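You operate a simulated robot arm through the tools that you are given. There is no shell and no other tool.

You run a simulated robot arm. Do the job below in one go: nothing can be reset, and whatever is moved stays where it is left.

JOB
Heat the hot-melt unit for the glue on the job slip.
Fine: three dials at the heat on its tub, standby off, wait for READY.

Only the result counts: the job must be done as asked and must still hold three seconds after the hand-in. Knocking over, shifting, dropping, spilling or breaking anything else fails it.

ROBOT AND FRAMES
A 6-joint arm with a fingered hand, fixed in place. Base frame: the origin is on the floor under the middle of its stand, x ahead of it, y to its left, z up. Readings come in m, rad, newtons and seconds.
With the tool pointing down near the work surface it reaches from about 0.26 to 0.7 m from the base axis. Its first joint turns from -2.897 to 2.897 rad. Payload 4 kg.
The TCP is the grasp point between the finger pads, 0.026 m short of the fingertips. In the tool frame z runs along the fingers and y along their closing line. The gripper opens to 0.148 m; its body begins 0.073 m behind the TCP. The gripper is a hand of 3 fingers: y runs from the thumb to the fingers, the wrist lies at [0, 0, -0.239] in the tool frame.
Orientation is that of the tool frame in the base frame, as a unit quaternion [x, y, z, w]. With the fingers straight down and closing along the base's y, the tool's x points along the base's -x, its y along +y and its z along -z.

CONTROLS
- The arm moves only by the tool send_rows. Its arguments are lists of equal length, an entry for each row: "offset": the shift along the tool's x, y, z in m, a list of three; "rotation": the turn, a rotation vector about the tool's x, y, z in degrees, a list of three. In form: {"offset": [[tx, ty, tz], ...], "rotation": [[rx, ry, rz], ...]}. A call has 1 to 20 rows; each row is the pose to reach, as a shift and turn from the pose commanded when the call began, along the tool's axes at that moment. Rows are played at 5 a second. More than 0.05 m and 0.15 rad between two rows, and nothing of the call is played. A pose out of reach is approached as far as the arm can. The call stops where the force on the tool passes 40 N (or 10 N more than at its start, if that is more) or the arm is blocked; 0.2 s more then pass. In this call time passes only in rows, and 0.2 s behind the last. The reply holds the time, the measured pose of the TCP, the force on the tool along the base axes, the opening and the grip force, in the units named above and with some noise, with the torque about the TCP (base axes, N m) and any sound that the robot's microphone picked up.
- Cameras (640 x 400 px; columns grow to the right, rows downward): "scene" is fixed at [0.0499, 0.5008, 1.4464]; the picture's right is [-0.83, -0.55, 0.00], its down [-0.26, 0.39, -0.88] and it looks along [0.49, -0.73, -0.47] (base axes); focal length 321 px, centre (320, 200). "wrist" rides on the gripper at [0.068, -0.039, -0.09] in the tool frame; the picture's right is [0.50, 0.87, 0.00], its down [-0.66, 0.38, -0.65] and it looks along [-0.57, 0.33, 0.76] (tool axes); focal length 222 px, centre (320, 200). There is no depth. A picture from a camera that has moved, and an enlarged one, comes with that camera's place and axes in the base frame and with its lens.
- grab_frame(camera): a new picture of that camera. It takes no simulated time.
- lift_body(by): moves the trunk up (or, below 0, down) by that many m; the arm rides with it, the base frame stays. It gives what a move gives, with no picture.
- move_fingers(finger1, finger2, thumb_bend): sets how far each is bent, from 0 (flat) to 1 (curled in); at 0.3 the hand is open as for a grip, at 0.7 the pads meet at the TCP. One left out holds its place. A second passes; each finger stops where it meets its share of the squeeze, and holds until it gets a number again. It is the only way to open and close the hand. It gives what a move gives, with no picture; readings hold the bend of each and the force on the fingers (four entries, about 0 where the hand has none), thumb and palm.
- inspect(camera, box): a new picture of the part [left, top, right, bottom] of that camera's present view, enlarged. It takes no simulated time.
- finish_job(): hands the job in; it is judged then, once.

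Places have to be worked out from the pictures, the camera data and where the tool is seen. Open the gripper and draw the arm clear of the work before you hand the job in, unless the task says otherwise.

The tools are called as name(argument=value, ...) on one line, values as JSON. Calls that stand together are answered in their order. send_rows: Moves the arm, as the interface text tells. Its arguments: {"type":"object","properties":{"offset":{"type":"array","items":{"type":"array","items":{"type":"number"}}},"rotation":{"type":"array","items":{"type":"array","items":{"type":"number"}}}},"required":["offset","rotation"]} The other tools are called the same way: lift_body (by) moves the trunk up or down; move_fingers (finger1, finger2, thumb_bend) moves the fingers one by one; grab_frame (camera) takes a picture; inspect (camera, box) takes an enlarged picture of a part of a camera's view; finish_job () hands the job in.

At the start:

```text
t: 0.0
tool_pos: [0.3814, -0.1466, 1.1702]
ee_rot: [0.0, 1.0, 0.0, 0.0]
force: [-0.3, 0.0, 0.5]
torque: [-0.01, 0.0, 0.01]
opening: 0.1478
grasp_force: 0.0
shape: jaw
bend: [0.3, 0.3, 0.3]
finger forces: [0.0, 0.0, 0.1, 0.0, 0.0, 0.0]
trunk travel left (down, up): [-0.275, 0.042]
```

scene: 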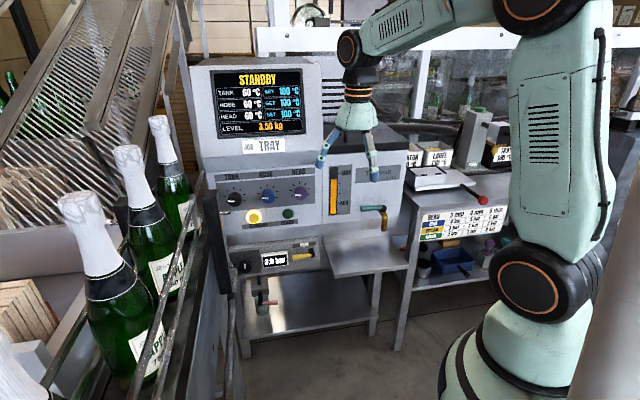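
wrist: 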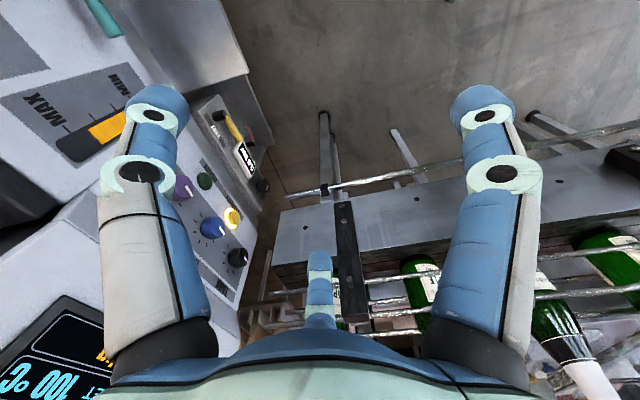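

The display shows STANDBY with set values of 100 °C and three dials below it. I'll enlarge the key parts of the scene before moving anything.

inspect(camera="scene", box=[200, 60, 330, 160])

inspect(camera="scene", box=[200, 160, 340, 280])

inspect(camera="scene", box=[400, 130, 530, 280])

inspect(camera="scene", box=[310, 150, 420, 280])

inspect(camera="wrist", box=[0, 50, 300, 400])

```text
4.00 times, centred on (265, 110) of scene
camera zoom: at [0.0499, 0.5008, 1.4464], right [-0.83, -0.55, 0.0], down [-0.26, 0.39, -0.88], along [0.49, -0.73, -0.47], focal length 1286 px, centre (540, 560)
```

zoom: 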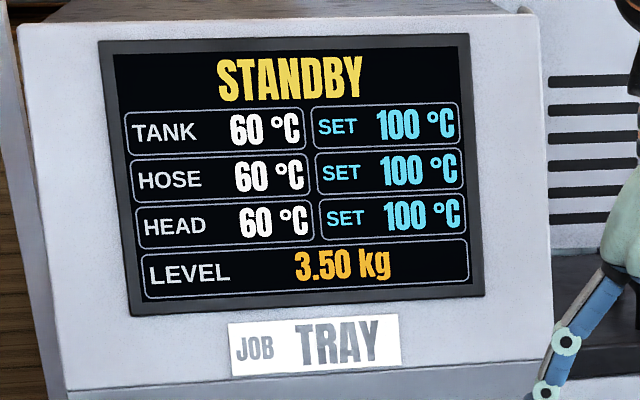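

```text
3.33 times, centred on (270, 220) of scene
camera zoom: at [0.0499, 0.5008, 1.4464], right [-0.83, -0.55, 0.0], down [-0.26, 0.39, -0.88], along [0.49, -0.73, -0.47], focal length 1071 px, centre (487, 133)
```

zoom: 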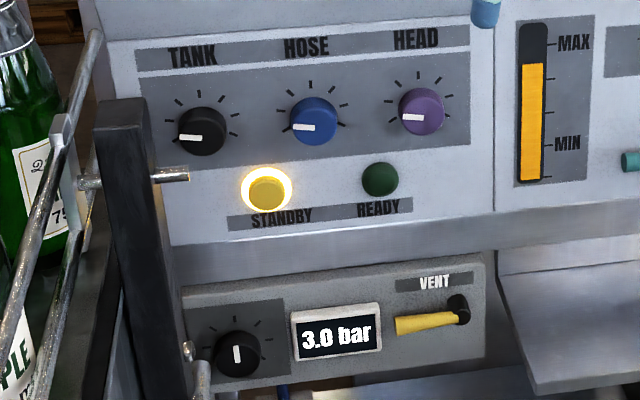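

```text
2.67 times, centred on (465, 205) of scene
camera zoom: at [0.0499, 0.5008, 1.4464], right [-0.83, -0.55, 0.0], down [-0.26, 0.39, -0.88], along [0.49, -0.73, -0.47], focal length 857 px, centre (-67, 187)
```

zoom: 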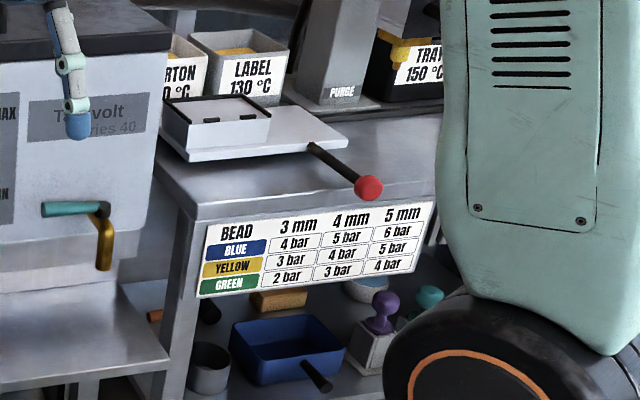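

```text
3.08 times, centred on (365, 215) of scene
camera zoom: at [0.0499, 0.5008, 1.4464], right [-0.83, -0.55, 0.0], down [-0.26, 0.39, -0.88], along [0.49, -0.73, -0.47], focal length 989 px, centre (182, 154)
```

zoom: 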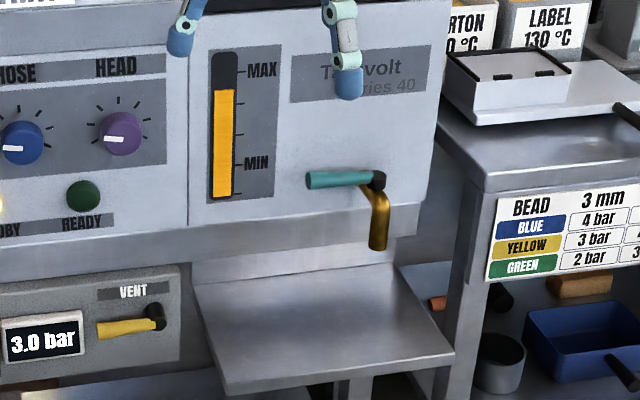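

```text
1.14 times, centred on (150, 225) of wrist
camera zoom: at [0.314, -0.1861, 1.26], right [-0.5, 0.87, 0.0], down [0.66, 0.38, 0.65], along [0.57, 0.33, -0.76], focal length 254 px, centre (514, 171)
```

zoom: 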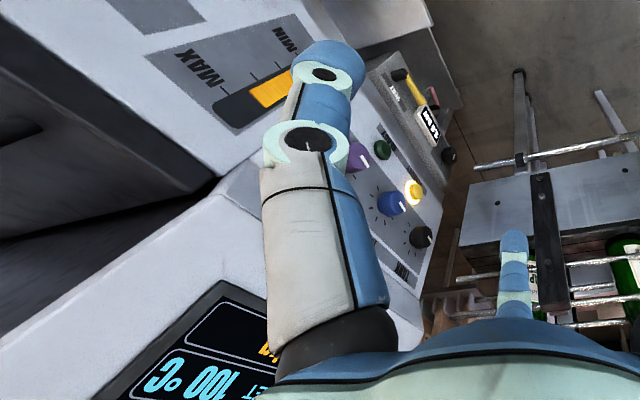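

The slip reads TRAY, and the TRAY tub appears to say 150 °C but is partly hidden by the arm. I'll look closer at the tub label, the dials and the bottle rack.

inspect(camera="scene", box=[400, 130, 520, 205])

inspect(camera="scene", box=[215, 170, 315, 232])

inspect(camera="wrist", box=[160, 80, 320, 280])

inspect(camera="wrist", box=[240, 100, 640, 400])

inspect(camera="scene", box=[40, 100, 280, 400])

```text
5.33 times, centred on (460, 168) of scene
camera zoom: at [0.0499, 0.5008, 1.4464], right [-0.83, -0.55, 0.0], down [-0.26, 0.39, -0.88], along [0.49, -0.73, -0.47], focal length 1714 px, centre (-427, 373)
```

zoom: 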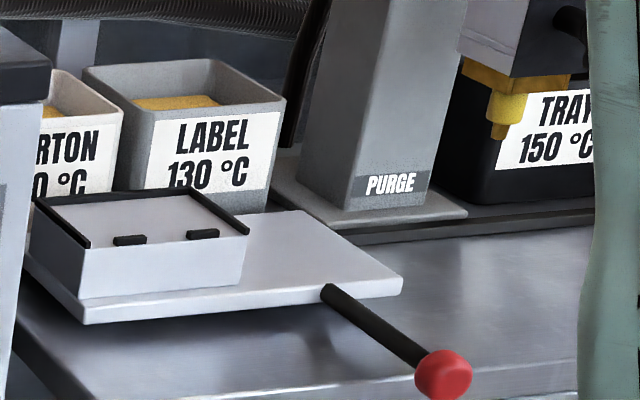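

```text
6.40 times, centred on (265, 201) of scene
camera zoom: at [0.0499, 0.5008, 1.4464], right [-0.83, -0.55, 0.0], down [-0.26, 0.39, -0.88], along [0.49, -0.73, -0.47], focal length 2057 px, centre (672, 194)
```

zoom: 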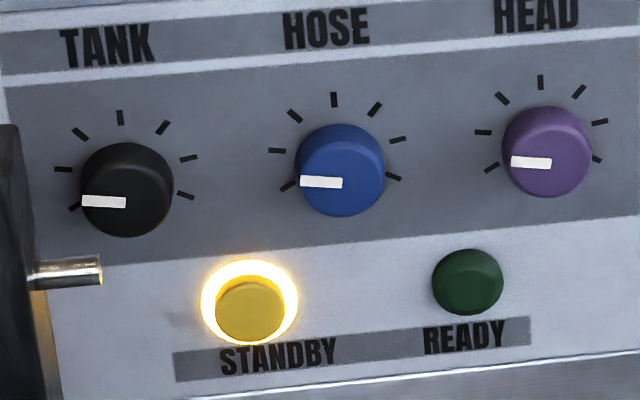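

```text
2.00 times, centred on (240, 180) of wrist
camera zoom: at [0.314, -0.1861, 1.26], right [-0.5, 0.87, 0.0], down [0.66, 0.38, 0.65], along [0.57, 0.33, -0.76], focal length 444 px, centre (480, 240)
```

zoom: 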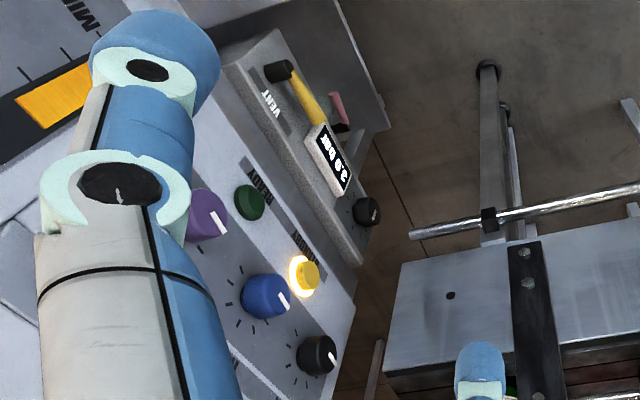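

```text
1.33 times, centred on (440, 250) of wrist
camera zoom: at [0.314, -0.1861, 1.26], right [-0.5, 0.87, 0.0], down [0.66, 0.38, 0.65], along [0.57, 0.33, -0.76], focal length 296 px, centre (160, 133)
```

zoom: 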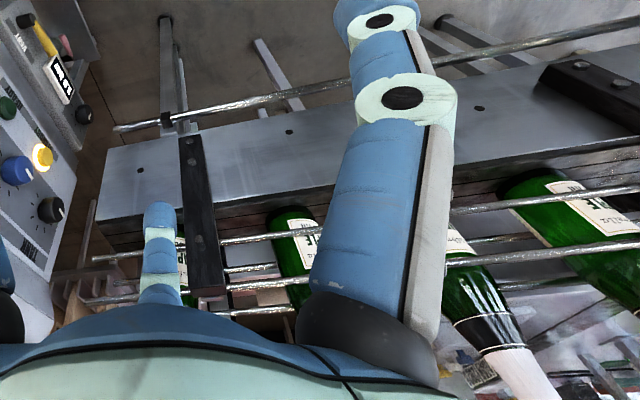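

```text
1.33 times, centred on (160, 250) of scene
camera zoom: at [0.0499, 0.5008, 1.4464], right [-0.83, -0.55, 0.0], down [-0.26, 0.39, -0.88], along [0.49, -0.73, -0.47], focal length 428 px, centre (533, 133)
```

zoom: 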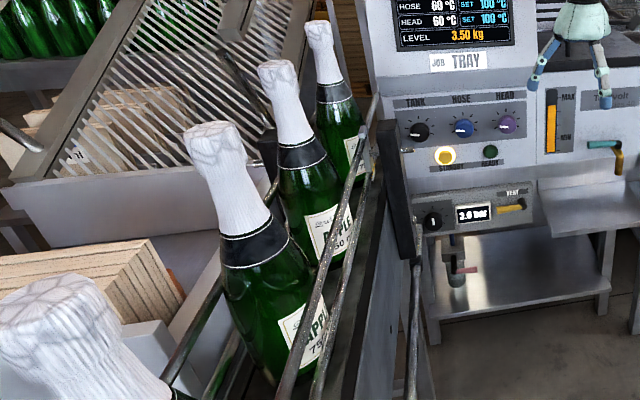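

The slip says TRAY and the TRAY tub reads 150 °C. Triangulating gives TANK ≈ (0.82,-0.13,0.94), HOSE ≈ (0.735,-0.20,0.94), HEAD ≈ (0.653,-0.277,0.94), the standby button ≈ (0.785,-0.177,0.86), and a rack post near (0.65,0.085). I'll swing the hand to face the panel about 0.2 m away to get a better view.

send_rows(offset=[[-0.0153, 0.0042, 0.0064], [-0.0306, 0.0085, 0.0127], [-0.046, 0.0127, 0.0191], [-0.0613, 0.0169, 0.0255], [-0.0766, 0.0212, 0.0318], [-0.092, 0.0254, 0.0382], [-0.1073, 0.0297, 0.0445], [-0.1226, 0.0339, 0.0509], [-0.1379, 0.0381, 0.0573], [-0.1533, 0.0424, 0.0636], [-0.1686, 0.0466, 0.07]], rotation=[[6.13, -5.42, 0], [12.26, -10.85, 0], [18.38, -16.27, 0], [24.51, -21.7, 0], [30.64, -27.12, 0], [36.77, -32.55, 0], [42.9, -37.97, 0], [49.03, -43.4, 0], [55.15, -48.82, 0], [61.28, -54.25, 0], [67.41, -59.67, 0]])

```text
t: 2.4
tool_pos: [0.5506, -0.1011, 1.101]
ee_rot: [0.0, 0.706, -0.53, 0.47]
force: [0.5, -1.3, -0.7]
torque: [0.0, 0.01, -0.03]
opening: 0.1479
grasp_force: 0.0
shape: jaw
bend: [0.3, 0.3, 0.3]
finger forces: [0.0, 0.1, 0.0, 0.0, 0.1, 0.0]
trunk travel left (down, up): [-0.275, 0.042]
```

The hand reached the planned pose without contact. I'll look from both cameras to map the panel and the post.

grab_frame(camera="scene")

grab_frame(camera="wrist")

```text
taken
```

scene: 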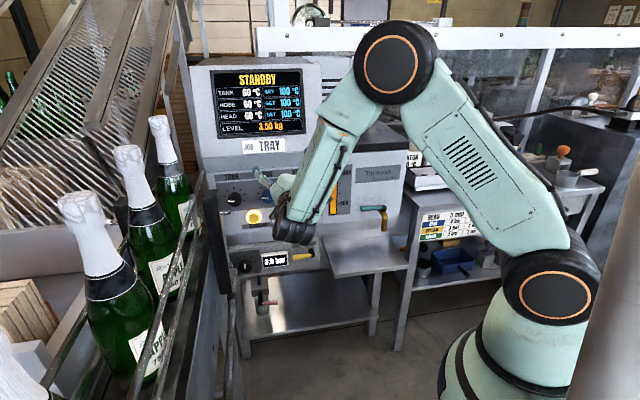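

```text
taken
camera wrist: at [0.4337, -0.0836, 1.0841], right [0.15, 0.13, -0.98], down [0.12, 0.98, 0.15], along [0.98, -0.14, 0.13], focal length 222 px, centre (320, 200)
```

wrist: 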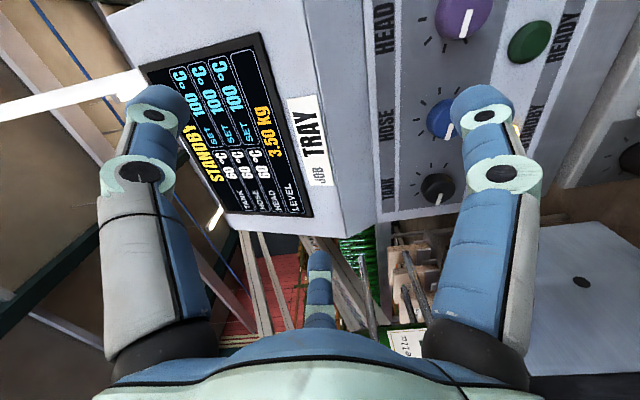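

The wrist view now shows the dials and display from the side. I'll enlarge the dial region and the rack region.

inspect(camera="wrist", box=[360, 0, 640, 260])

inspect(camera="wrist", box=[200, 190, 460, 360])

inspect(camera="scene", box=[180, 150, 360, 290])

inspect(camera="scene", box=[400, 130, 520, 205])

```text
1.54 times, centred on (500, 130) of wrist
camera zoom: at [0.4337, -0.0836, 1.0841], right [0.15, 0.13, -0.98], down [0.12, 0.98, 0.15], along [0.98, -0.14, 0.13], focal length 342 px, centre (43, 308)
```

zoom: 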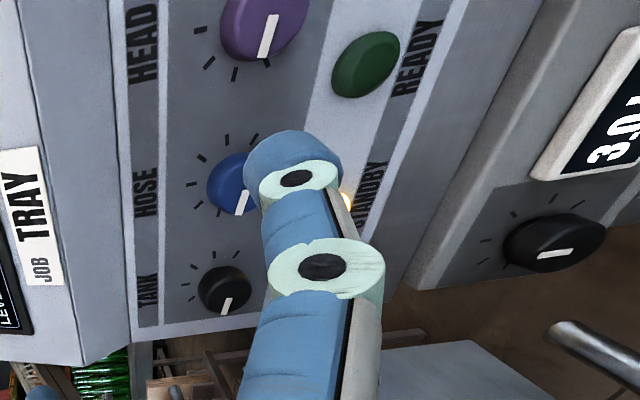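

```text
2.35 times, centred on (330, 275) of wrist
camera zoom: at [0.4337, -0.0836, 1.0841], right [0.15, 0.13, -0.98], down [0.12, 0.98, 0.15], along [0.98, -0.14, 0.13], focal length 523 px, centre (296, 24)
```

zoom: 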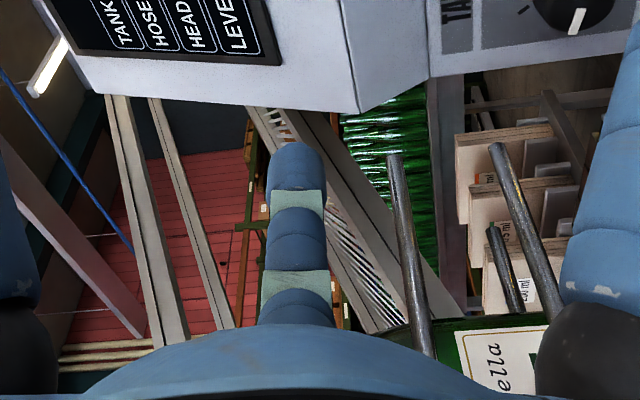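

```text
2.86 times, centred on (270, 220) of scene
camera zoom: at [0.0499, 0.5008, 1.4464], right [-0.83, -0.55, 0.0], down [-0.26, 0.39, -0.88], along [0.49, -0.73, -0.47], focal length 918 px, centre (463, 143)
```

zoom: 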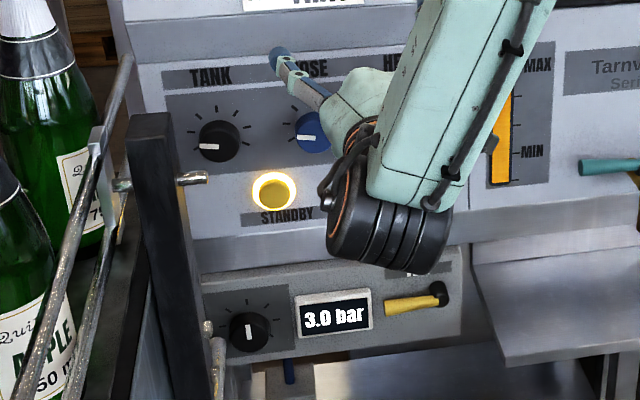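

```text
5.33 times, centred on (460, 168) of scene
camera zoom: at [0.0499, 0.5008, 1.4464], right [-0.83, -0.55, 0.0], down [-0.26, 0.39, -0.88], along [0.49, -0.73, -0.47], focal length 1714 px, centre (-427, 373)
```

zoom: 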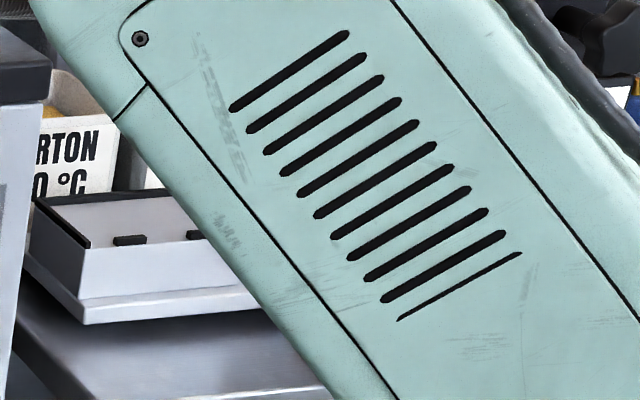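

The rail ends are at about (0.83,-0.03,1.0–1.08) and the panel normal sits at about 45°, with the post roughly 0.27 m in front of TANK. I'll start with HEAD, which has clear space, and go to 0.12 m in front of it with the thumb up and the tool x axis pointing right along the panel.

send_rows(offset=[[0.0236, 0.0147, 0.0155], [0.0472, 0.0294, 0.031], [0.0709, 0.0442, 0.0465], [0.0945, 0.0589, 0.0619], [0.1181, 0.0736, 0.0774], [0.1417, 0.0883, 0.0929]], rotation=[[-0.21, -0.56, -6.92], [-0.42, -1.11, -13.83], [-0.64, -1.67, -20.75], [-0.85, -2.23, -27.67], [-1.06, -2.78, -34.58], [-1.27, -3.34, -41.5]])

grab_frame(camera="wrist")

grab_frame(camera="scene")

```text
t: 3.8
tool_pos: [0.5748, -0.203, 0.9401]
ee_rot: [0.272, -0.653, 0.653, -0.27]
force: [0.6, 0.5, -0.3]
torque: [0.0, 0.03, 0.01]
opening: 0.1479
grasp_force: 0.0
shape: jaw
bend: [0.3, 0.3, 0.3]
finger forces: [0.0, 0.0, 0.1, 0.0, 0.0, 0.0]
trunk travel left (down, up): [-0.275, 0.042]
```

```text
taken
camera wrist: at [0.4641, -0.1858, 0.9789], right [-0.35, -0.36, -0.87], down [0.0, 0.93, -0.38], along [0.94, -0.13, -0.33], focal length 222 px, centre (320, 200)
```

wrist: 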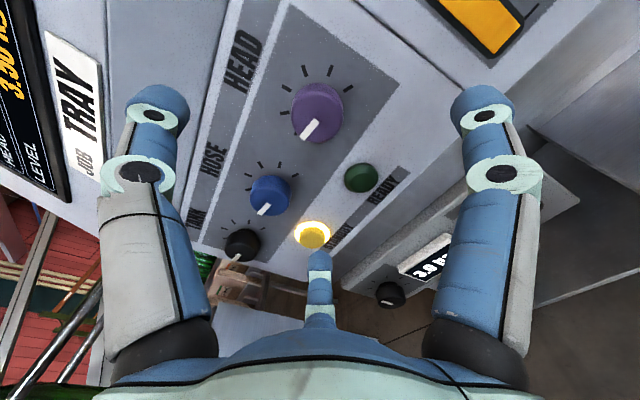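

```text
taken
```

scene: 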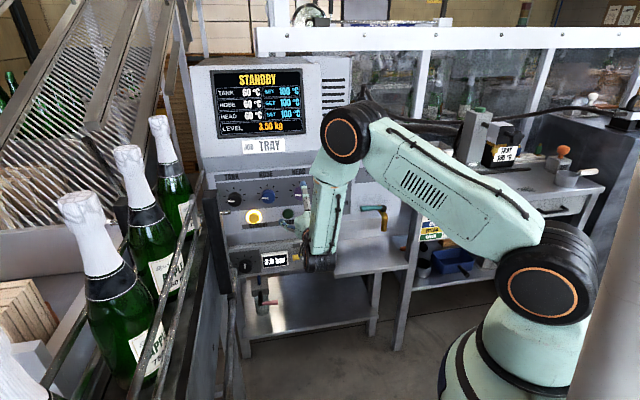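

The pose is as intended, and the TRAY tub and all the dials are now in view. I'll enlarge them to confirm the temperature and refine the dial positions.

inspect(camera="scene", box=[470, 125, 540, 175])

inspect(camera="wrist", box=[190, 40, 430, 290])

inspect(camera="scene", box=[210, 160, 350, 280])

```text
8.00 times, centred on (505, 150) of scene
camera zoom: at [0.0499, 0.5008, 1.4464], right [-0.83, -0.55, 0.0], down [-0.26, 0.39, -0.88], along [0.49, -0.73, -0.47], focal length 2571 px, centre (-1160, 600)
```

zoom: 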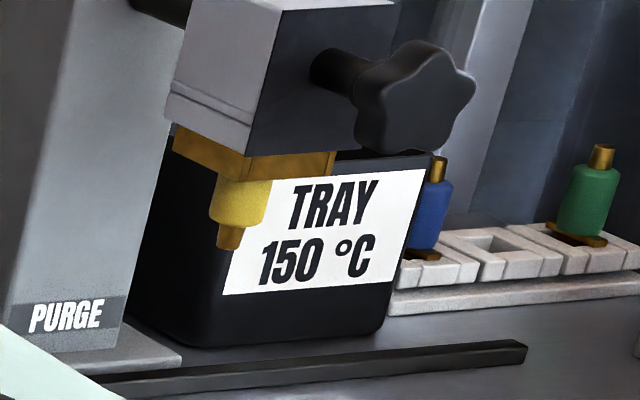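

```text
1.60 times, centred on (310, 165) of wrist
camera zoom: at [0.4641, -0.1858, 0.9789], right [-0.35, -0.36, -0.87], down [0.0, 0.93, -0.38], along [0.94, -0.13, -0.33], focal length 355 px, centre (336, 256)
```

zoom: 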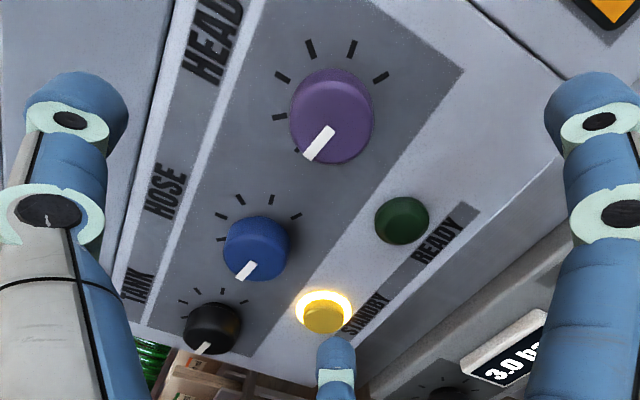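

```text
3.33 times, centred on (280, 220) of scene
camera zoom: at [0.0499, 0.5008, 1.4464], right [-0.83, -0.55, 0.0], down [-0.26, 0.39, -0.88], along [0.49, -0.73, -0.47], focal length 1071 px, centre (453, 133)
```

zoom: 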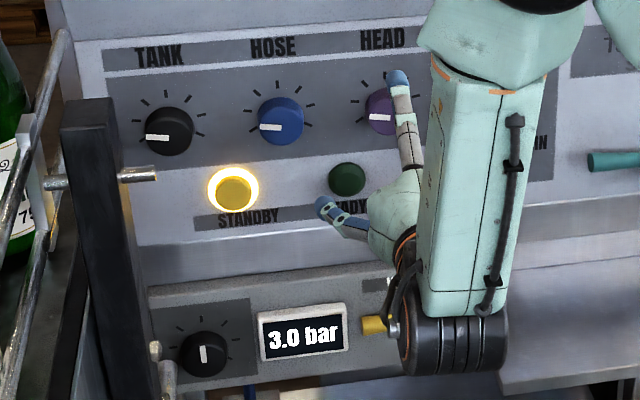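

The tub is confirmed at 150 °C. Refined positions: HEAD front (0.659,-0.2845,0.943), TANK front (0.814,-0.126,0.943), and the standby button (0.786,-0.177,0.859). I'll narrow the fingers before moving in on HEAD.

move_fingers(finger1=0.48, finger2=0.48, thumb_bend=0.48)

send_rows(offset=[[-0.001, -0.0015, 0.02], [-0.0019, -0.003, 0.04], [-0.0019, -0.003, 0.06]], rotation=[[0, 0, 0], [0, 0, 0], [0, 0, 0]])

grab_frame(camera="wrist")

inspect(camera="scene", box=[210, 160, 350, 280])

```text
t: 4.8
tool_pos: [0.5754, -0.2016, 0.9396]
ee_rot: [-0.271, 0.653, -0.653, 0.271]
force: [0.3, -0.8, 0.1]
torque: [-0.01, -0.01, 0.0]
opening: 0.0693
grasp_force: 0.1
shape: fingers
bend: [0.48, 0.48, 0.48]
finger forces: [0.0, 0.0, 0.1, 0.0, 0.0, 0.1]
trunk travel left (down, up): [-0.275, 0.042]
```

```text
t: 5.6
tool_pos: [0.6199, -0.2443, 0.943]
ee_rot: [-0.271, 0.653, -0.653, 0.271]
force: [0.3, 0.4, 1.0]
torque: [0.01, 0.04, 0.0]
opening: 0.0692
grasp_force: 0.0
shape: fingers
bend: [0.48, 0.48, 0.48]
finger forces: [0.1, 0.0, 0.1, 0.1, 0.1, 0.1]
trunk travel left (down, up): [-0.275, 0.042]
```

```text
taken
camera wrist: at [0.5085, -0.2267, 0.9816], right [-0.35, -0.35, -0.87], down [0.0, 0.93, -0.38], along [0.94, -0.13, -0.33], focal length 222 px, centre (320, 200)
```

wrist: 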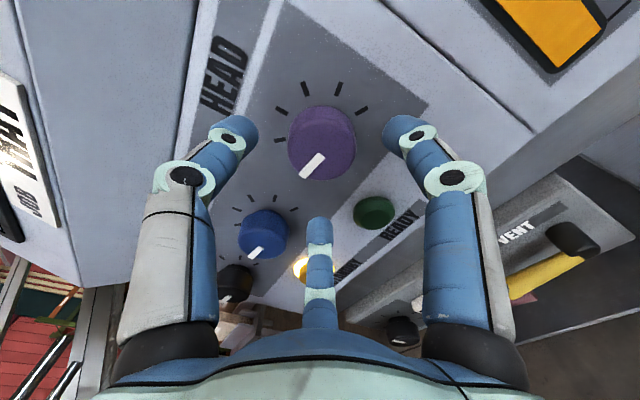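

```text
3.33 times, centred on (280, 220) of scene
camera zoom: at [0.0499, 0.5008, 1.4464], right [-0.83, -0.55, 0.0], down [-0.26, 0.39, -0.88], along [0.49, -0.73, -0.47], focal length 1071 px, centre (453, 133)
```

zoom: 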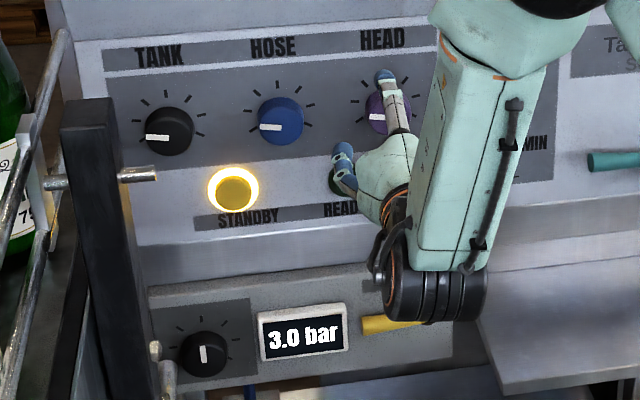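

The dial front projects where I predicted, with its centre on the tool axis plane. I'll advance the last 5 cm so the finger pads straddle HEAD.

send_rows(offset=[[0, 0, 0.015], [0, 0, 0.03], [0, 0, 0.04], [0, 0, 0.048]], rotation=[[0, 0, 0], [0, 0, 0], [0, 0, 0], [0, 0, 0]])

grab_frame(camera="wrist")

inspect(camera="scene", box=[240, 160, 350, 250])

```text
t: 6.5
tool_pos: [0.646, -0.2684, 0.9399]
ee_rot: [-0.274, 0.654, -0.652, 0.27]
force: [-31.7, 24.6, 1.8]
torque: [-0.15, -0.5, -0.44]
opening: 0.0696
grasp_force: 19.7
shape: fingers
bend: [0.47, 0.48, 0.48]
finger forces: [13.7, 8.1, 0.0, 0.0, 17.7, 0.0]
trunk travel left (down, up): [-0.275, 0.042]
stopped in row 4: the force on the tool passed its limit at 49 N (the readings are from after the stop); the commanded pose is now the measured one
```

```text
taken
camera wrist: at [0.5343, -0.2528, 0.9796], right [-0.36, -0.35, -0.86], down [0.0, 0.93, -0.38], along [0.93, -0.13, -0.33], focal length 222 px, centre (320, 200)
```

wrist: 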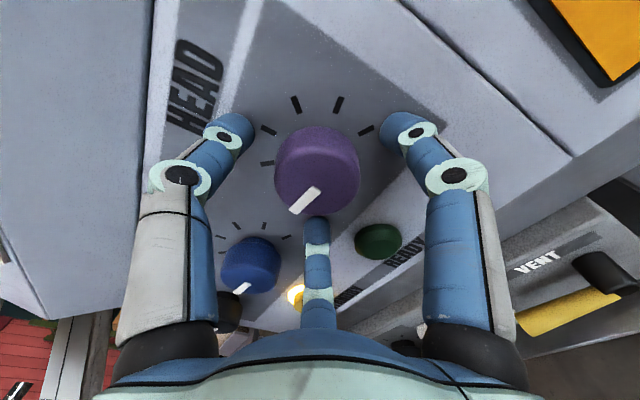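

```text
4.44 times, centred on (295, 205) of scene
camera zoom: at [0.0499, 0.5008, 1.4464], right [-0.83, -0.55, 0.0], down [-0.26, 0.39, -0.88], along [0.49, -0.73, -0.47], focal length 1428 px, centre (431, 178)
```

zoom: 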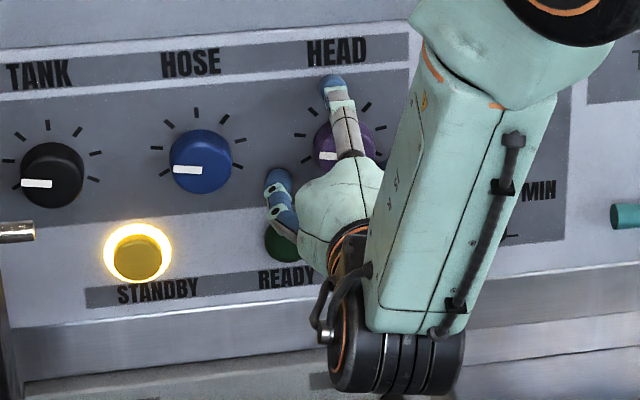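

All three fingertips pressed on the panel face, because at this bend they reach about 45 mm past the TCP, so this depth is right for the dial's side wall. I'll back off 5 mm to unload and re-centre before closing on HEAD.

send_rows(offset=[[0.001, -0.0015, -0.003], [0.002, -0.003, -0.005]], rotation=[[0, 0, 0], [0, 0, 0]])

inspect(camera="wrist", box=[180, 80, 460, 280])

```text
t: 7.1
tool_pos: [0.6442, -0.271, 0.9437]
ee_rot: [-0.272, 0.654, -0.652, 0.271]
force: [-3.5, 7.1, -1.3]
torque: [-0.11, -0.1, -0.01]
opening: 0.0694
grasp_force: 3.4
shape: fingers
bend: [0.48, 0.48, 0.48]
finger forces: [2.3, 0.0, 0.0, 0.0, 4.8, 0.0]
trunk travel left (down, up): [-0.275, 0.042]
```

```text
2.00 times, centred on (320, 180) of wrist
camera zoom: at [0.5331, -0.2533, 0.983], right [-0.36, -0.35, -0.86], down [0.0, 0.93, -0.38], along [0.93, -0.13, -0.33], focal length 444 px, centre (320, 240)
```

zoom: 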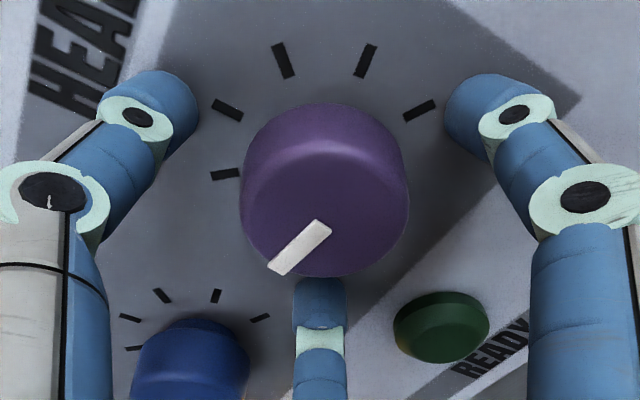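

The dial is well centred between the three fingers. I'll back off another 3 mm to clear the panel, then close on the dial.

send_rows(offset=[[0, 0, -0.003]], rotation=[[0, 0, 0]])

move_fingers(finger1=0.65, finger2=0.65, thumb_bend=0.65)

grab_frame(camera="wrist")

inspect(camera="scene", box=[200, 60, 330, 160])

```text
t: 7.5
tool_pos: [0.6432, -0.2687, 0.9433]
ee_rot: [-0.272, 0.655, -0.652, 0.27]
force: [0.7, 0.5, 0.0]
torque: [0.0, -0.04, 0.03]
opening: 0.0691
grasp_force: 0.0
shape: fingers
bend: [0.48, 0.48, 0.48]
finger forces: [0.1, 0.1, 0.0, 0.1, 0.0, 0.0]
trunk travel left (down, up): [-0.275, 0.042]
```

```text
t: 8.5
tool_pos: [0.6411, -0.2678, 0.9436]
ee_rot: [-0.273, 0.654, -0.652, 0.271]
force: [-0.6, -1.9, 5.0]
torque: [-0.14, -0.09, -0.02]
opening: 0.0388
grasp_force: 10.3
shape: fingers
bend: [0.57, 0.61, 0.59]
finger forces: [6.9, 3.2, 0.0, 0.1, 10.3, 0.0]
trunk travel left (down, up): [-0.275, 0.042]
```

```text
taken
camera wrist: at [0.5309, -0.2517, 0.9827], right [-0.36, -0.35, -0.86], down [0.0, 0.93, -0.38], along [0.93, -0.13, -0.33], focal length 222 px, centre (320, 200)
```

wrist: 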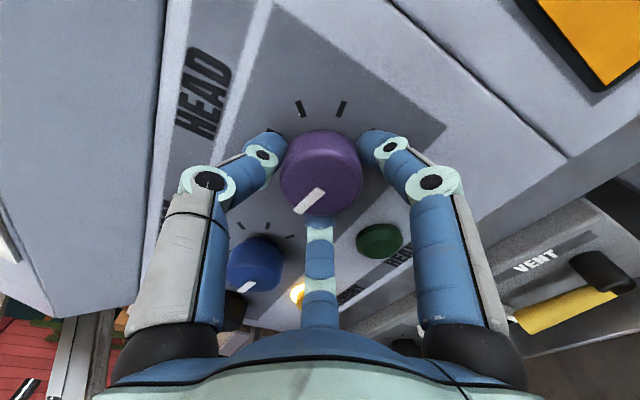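

```text
4.00 times, centred on (265, 110) of scene
camera zoom: at [0.0499, 0.5008, 1.4464], right [-0.83, -0.55, 0.0], down [-0.26, 0.39, -0.88], along [0.49, -0.73, -0.47], focal length 1286 px, centre (540, 560)
```

zoom: 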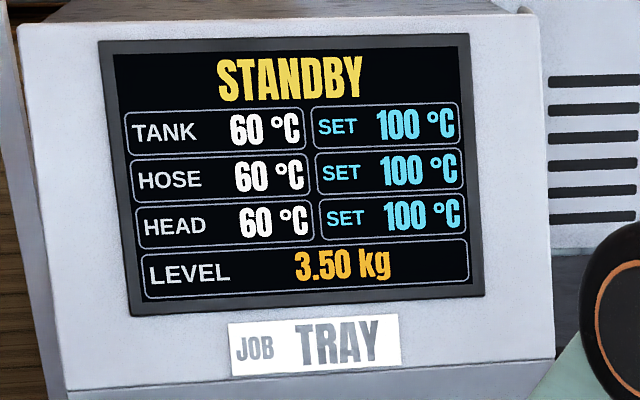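

All three fingers grip the dial at about 10 N and the display is still readable. I'll turn clockwise 32° and check the SET reading.

send_rows(offset=[[0, 0, 0], [0, 0, 0], [0, 0, 0], [0, 0, 0]], rotation=[[0, 0, 8], [0, 0, 16], [0, 0, 24], [0, 0, 32]])

inspect(camera="scene", box=[200, 60, 330, 160])

grab_frame(camera="wrist")

```text
t: 9.5
tool_pos: [0.6416, -0.2684, 0.9429]
ee_rot: [-0.081, 0.704, -0.552, 0.44]
force: [-2.6, 0.6, 8.2]
torque: [-0.19, -0.27, -0.04]
opening: 0.0389
grasp_force: 11.1
shape: fingers
bend: [0.58, 0.6, 0.59]
finger forces: [5.1, 4.7, 0.1, 0.0, 12.5, 0.0]
trunk travel left (down, up): [-0.275, 0.042]
```

```text
4.00 times, centred on (265, 110) of scene
camera zoom: at [0.0499, 0.5008, 1.4464], right [-0.83, -0.55, 0.0], down [-0.26, 0.39, -0.88], along [0.49, -0.73, -0.47], focal length 1286 px, centre (540, 560)
```

zoom: 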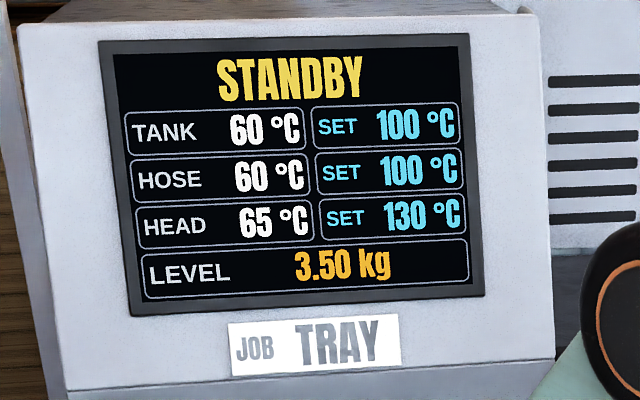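

```text
taken
camera wrist: at [0.523, -0.2597, 0.9412], right [0.02, 0.03, -1.0], down [0.07, 1.0, 0.03], along [1.0, -0.07, 0.02], focal length 222 px, centre (320, 200)
```

wrist: 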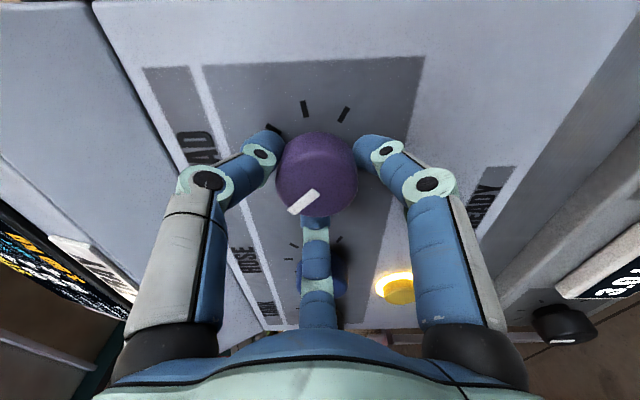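

32° gave SET 130 on HEAD, so it's about 1 °C per degree. I'll turn another 16° and re-read.

send_rows(offset=[[0, 0, 0], [0, 0, 0]], rotation=[[0, 0, 8], [0, 0, 16]])

inspect(camera="scene", box=[200, 60, 330, 160])

inspect(camera="wrist", box=[220, 60, 440, 260])

```text
t: 10.1
tool_pos: [0.6424, -0.2681, 0.9436]
ee_rot: [0.018, 0.708, -0.486, 0.512]
force: [-0.5, -1.5, 11.7]
torque: [-0.39, -0.17, -0.1]
opening: 0.0386
grasp_force: 11.4
shape: fingers
bend: [0.59, 0.6, 0.59]
finger forces: [4.6, 4.6, 0.1, 0.0, 12.8, 0.1]
trunk travel left (down, up): [-0.275, 0.042]
```

```text
4.00 times, centred on (265, 110) of scene
camera zoom: at [0.0499, 0.5008, 1.4464], right [-0.83, -0.55, 0.0], down [-0.26, 0.39, -0.88], along [0.49, -0.73, -0.47], focal length 1286 px, centre (540, 560)
```

zoom: 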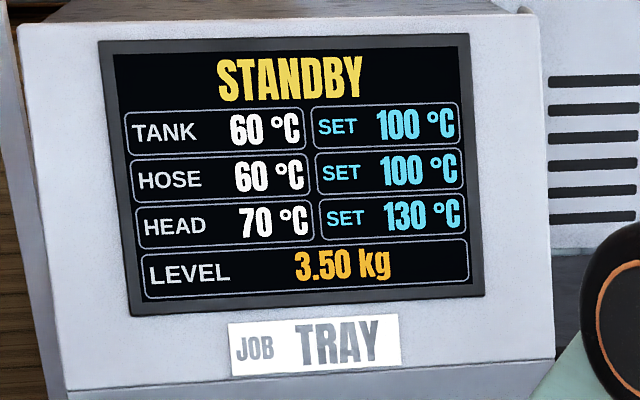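

```text
2.00 times, centred on (330, 160) of wrist
camera zoom: at [0.5257, -0.2564, 0.9201], right [0.22, 0.22, -0.95], down [0.05, 0.97, 0.24], along [0.98, -0.09, 0.2], focal length 444 px, centre (300, 280)
```

zoom: 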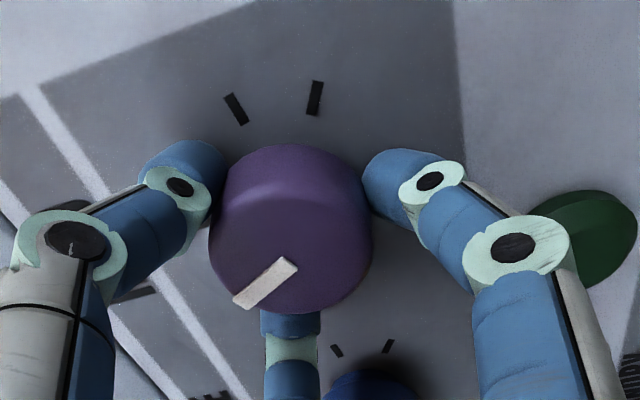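

SET still shows 130, although the pointer seems to have moved further, so the display may lag. I'll hold still for a short moment and re-read.

send_rows(offset=[[0, 0, 0], [0, 0, 0], [0, 0, 0]], rotation=[[0, 0, 0], [0, 0, 0], [0, 0, 0]])

inspect(camera="scene", box=[200, 60, 330, 160])

inspect(camera="wrist", box=[220, 60, 440, 260])

inspect(camera="scene", box=[240, 160, 350, 250])

```text
t: 10.9
tool_pos: [0.6413, -0.2682, 0.9434]
ee_rot: [0.016, 0.709, -0.486, 0.512]
force: [-0.3, -2.6, 12.9]
torque: [-0.38, -0.22, -0.08]
opening: 0.0384
grasp_force: 10.9
shape: fingers
bend: [0.59, 0.6, 0.59]
finger forces: [4.2, 4.7, 0.0, 0.1, 12.9, 0.0]
trunk travel left (down, up): [-0.275, 0.042]
```

```text
4.00 times, centred on (265, 110) of scene
camera zoom: at [0.0499, 0.5008, 1.4464], right [-0.83, -0.55, 0.0], down [-0.26, 0.39, -0.88], along [0.49, -0.73, -0.47], focal length 1286 px, centre (540, 560)
```

zoom: 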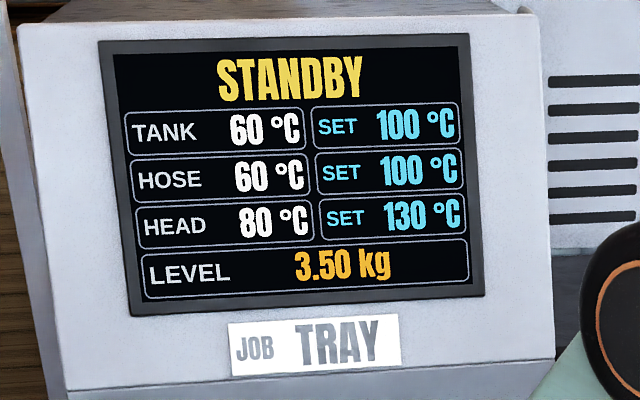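

```text
2.00 times, centred on (330, 160) of wrist
camera zoom: at [0.5255, -0.2563, 0.9199], right [0.21, 0.22, -0.95], down [0.05, 0.97, 0.24], along [0.98, -0.09, 0.2], focal length 444 px, centre (300, 280)
```

zoom: 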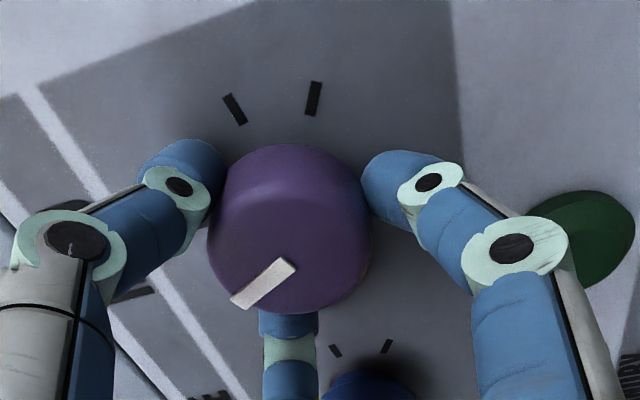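

```text
4.44 times, centred on (295, 205) of scene
camera zoom: at [0.0499, 0.5008, 1.4464], right [-0.83, -0.55, 0.0], down [-0.26, 0.39, -0.88], along [0.49, -0.73, -0.47], focal length 1428 px, centre (431, 178)
```

zoom: 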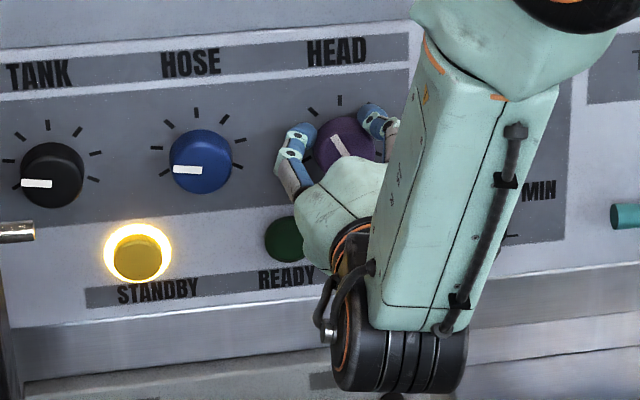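

The scene view puts HEAD's pointer at about -24° from vertical, roughly 60° of travel, with SET at 130. So the scale is about 20 °C per 40° tick, and 150 should be near +20°. I'll turn on in small steps.

send_rows(offset=[[0, 0, 0], [0, 0, 0], [0, 0, 0]], rotation=[[0, 0, 7], [0, 0, 14], [0, 0, 14]])

inspect(camera="scene", box=[200, 60, 330, 160])

inspect(camera="scene", box=[240, 160, 350, 250])

inspect(camera="wrist", box=[220, 60, 440, 260])

```text
t: 11.7
tool_pos: [0.6417, -0.2685, 0.9437]
ee_rot: [0.104, 0.701, -0.421, 0.566]
force: [-4.0, -2.9, 12.4]
torque: [-0.29, -0.27, -0.18]
opening: 0.0381
grasp_force: 10.7
shape: fingers
bend: [0.6, 0.6, 0.59]
finger forces: [3.9, 5.7, 0.0, 0.1, 12.7, 0.0]
trunk travel left (down, up): [-0.275, 0.042]
```

```text
4.00 times, centred on (265, 110) of scene
camera zoom: at [0.0499, 0.5008, 1.4464], right [-0.83, -0.55, 0.0], down [-0.26, 0.39, -0.88], along [0.49, -0.73, -0.47], focal length 1286 px, centre (540, 560)
```

zoom: 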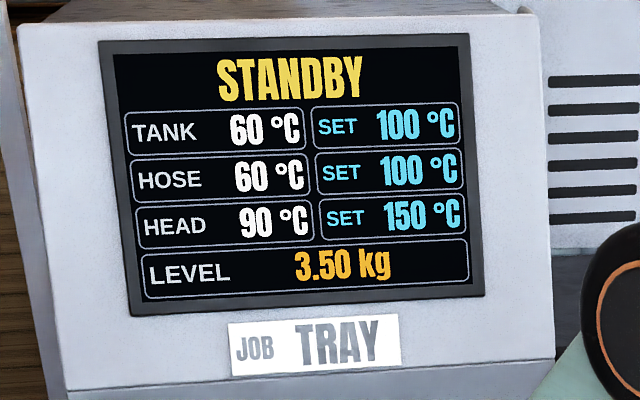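

```text
4.44 times, centred on (295, 205) of scene
camera zoom: at [0.0499, 0.5008, 1.4464], right [-0.83, -0.55, 0.0], down [-0.26, 0.39, -0.88], along [0.49, -0.73, -0.47], focal length 1428 px, centre (431, 178)
```

zoom: 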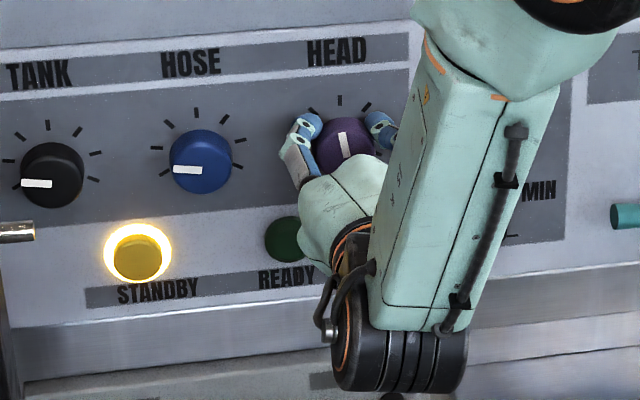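

```text
2.00 times, centred on (330, 160) of wrist
camera zoom: at [0.531, -0.2509, 0.9025], right [0.37, 0.38, -0.85], down [-0.01, 0.92, 0.4], along [0.93, -0.14, 0.34], focal length 444 px, centre (300, 280)
```

zoom: 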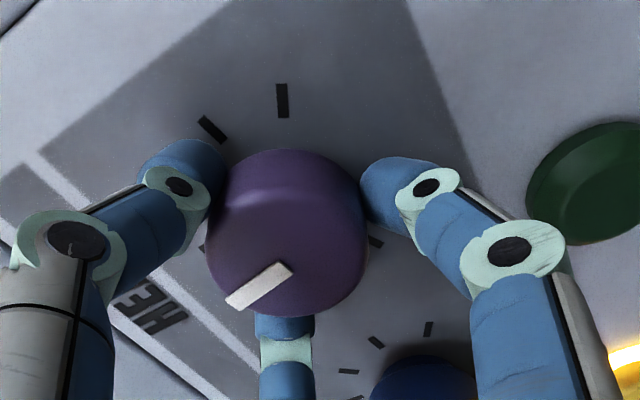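

SET for HEAD now reads 150 with the pointer at about -10°. I'll hold still briefly to be sure the reading is steady before letting go.

send_rows(offset=[[0, 0, 0], [0, 0, 0], [0, 0, 0], [0, 0, 0]], rotation=[[0, 0, 0], [0, 0, 0], [0, 0, 0], [0, 0, 0]])

inspect(camera="scene", box=[200, 60, 330, 160])

```text
t: 12.7
tool_pos: [0.6409, -0.2686, 0.9432]
ee_rot: [0.103, 0.701, -0.42, 0.567]
force: [-4.4, -3.6, 11.4]
torque: [-0.27, -0.29, -0.18]
opening: 0.0382
grasp_force: 11.2
shape: fingers
bend: [0.6, 0.6, 0.58]
finger forces: [4.0, 5.2, 0.1, 0.1, 12.9, 0.0]
trunk travel left (down, up): [-0.275, 0.042]
```

```text
4.00 times, centred on (265, 110) of scene
camera zoom: at [0.0499, 0.5008, 1.4464], right [-0.83, -0.55, 0.0], down [-0.26, 0.39, -0.88], along [0.49, -0.73, -0.47], focal length 1286 px, centre (540, 560)
```

zoom: 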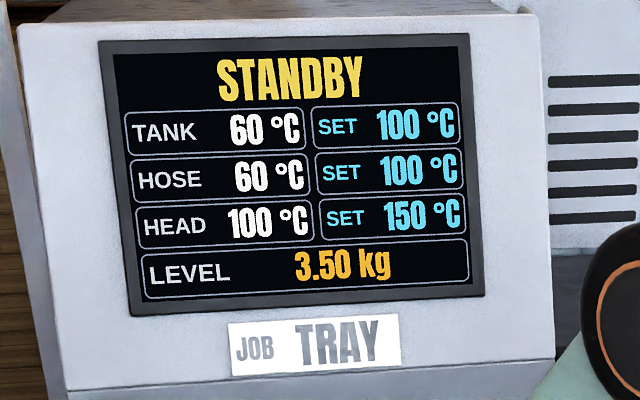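

It's steady at 150. The readings fit one preset per tick (100 at tick 2, 130 at tick 3, 150 at the top tick), so I'll add 9° to point straight up, then release.

send_rows(offset=[[0, 0, 0], [0, 0, 0], [0, 0, 0]], rotation=[[0, 0, 5], [0, 0, 9], [0, 0, 9]])

inspect(camera="scene", box=[240, 160, 350, 250])

inspect(camera="scene", box=[200, 60, 330, 160])

```text
t: 13.5
tool_pos: [0.6416, -0.2683, 0.9432]
ee_rot: [0.158, 0.691, -0.374, 0.598]
force: [-4.4, -4.4, 13.6]
torque: [-0.32, -0.28, -0.18]
opening: 0.0378
grasp_force: 10.8
shape: fingers
bend: [0.6, 0.59, 0.59]
finger forces: [3.6, 6.2, 0.0, 0.1, 11.9, 0.1]
trunk travel left (down, up): [-0.275, 0.042]
```

```text
4.44 times, centred on (295, 205) of scene
camera zoom: at [0.0499, 0.5008, 1.4464], right [-0.83, -0.55, 0.0], down [-0.26, 0.39, -0.88], along [0.49, -0.73, -0.47], focal length 1428 px, centre (431, 178)
```

zoom: 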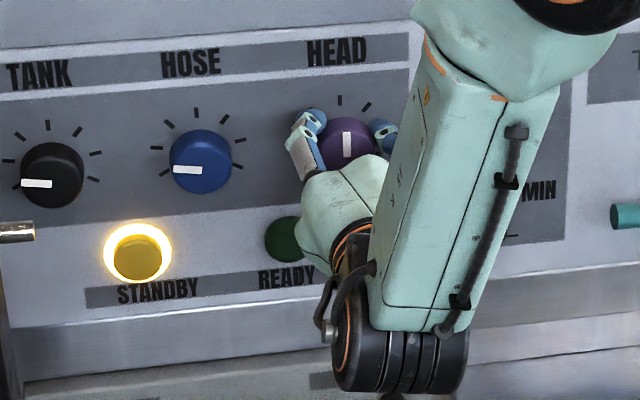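

```text
4.00 times, centred on (265, 110) of scene
camera zoom: at [0.0499, 0.5008, 1.4464], right [-0.83, -0.55, 0.0], down [-0.26, 0.39, -0.88], along [0.49, -0.73, -0.47], focal length 1286 px, centre (540, 560)
```

zoom: 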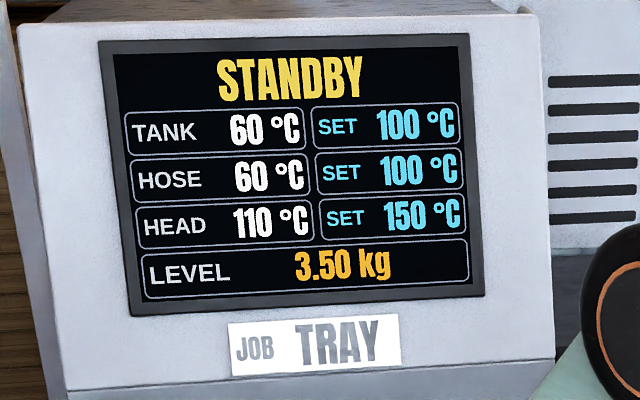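

HEAD points straight up at SET 150. I'll open the fingers to the same width as before and back straight out.

move_fingers(finger1=0.48, finger2=0.48, thumb_bend=0.48)

send_rows(offset=[[0, 0, -0.015], [0, 0, -0.04], [0, 0, -0.065]], rotation=[[0, 0, 0], [0, 0, 0], [0, 0, 0]])

inspect(camera="scene", box=[200, 60, 360, 230])

grab_frame(camera="wrist")

```text
t: 14.5
tool_pos: [0.6431, -0.2688, 0.9413]
ee_rot: [0.157, 0.692, -0.374, 0.598]
force: [-0.4, -1.0, -0.1]
torque: [0.02, -0.04, 0.03]
opening: 0.0684
grasp_force: 0.1
shape: fingers
bend: [0.48, 0.48, 0.48]
finger forces: [0.0, 0.0, 0.0, 0.0, 0.0, 0.0]
trunk travel left (down, up): [-0.275, 0.042]
```

```text
t: 15.3
tool_pos: [0.5946, -0.2206, 0.9429]
ee_rot: [0.157, 0.691, -0.374, 0.598]
force: [0.8, -0.3, -0.6]
torque: [-0.02, 0.0, -0.03]
opening: 0.068
grasp_force: 0.1
shape: fingers
bend: [0.48, 0.48, 0.48]
finger forces: [0.1, 0.0, 0.0, 0.1, 0.0, 0.0]
trunk travel left (down, up): [-0.275, 0.042]
```

```text
2.35 times, centred on (280, 145) of scene
camera zoom: at [0.0499, 0.5008, 1.4464], right [-0.83, -0.55, 0.0], down [-0.26, 0.39, -0.88], along [0.49, -0.73, -0.47], focal length 756 px, centre (414, 329)
```

zoom: 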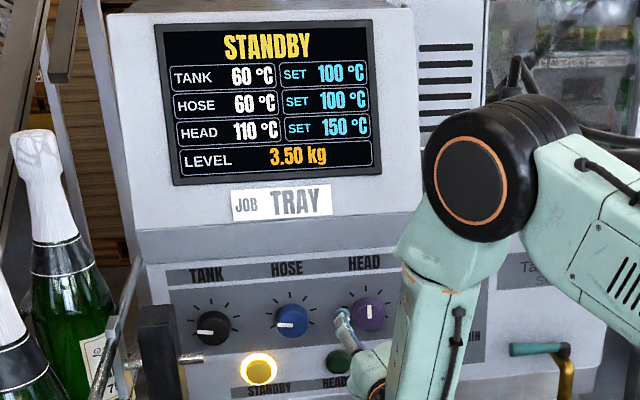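

```text
taken
camera wrist: at [0.4902, -0.1982, 0.893], right [0.46, 0.47, -0.76], down [-0.06, 0.87, 0.5], along [0.89, -0.18, 0.42], focal length 222 px, centre (320, 200)
```

wrist: 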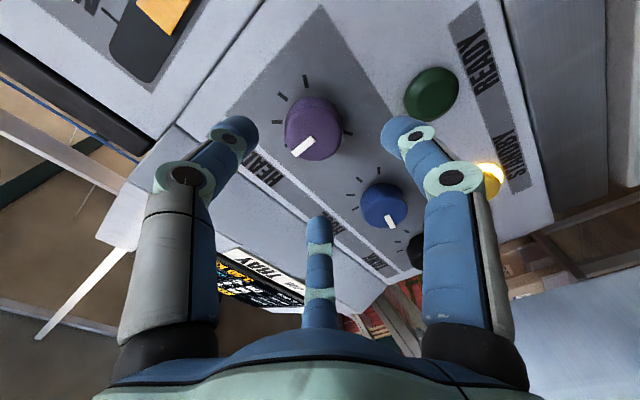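

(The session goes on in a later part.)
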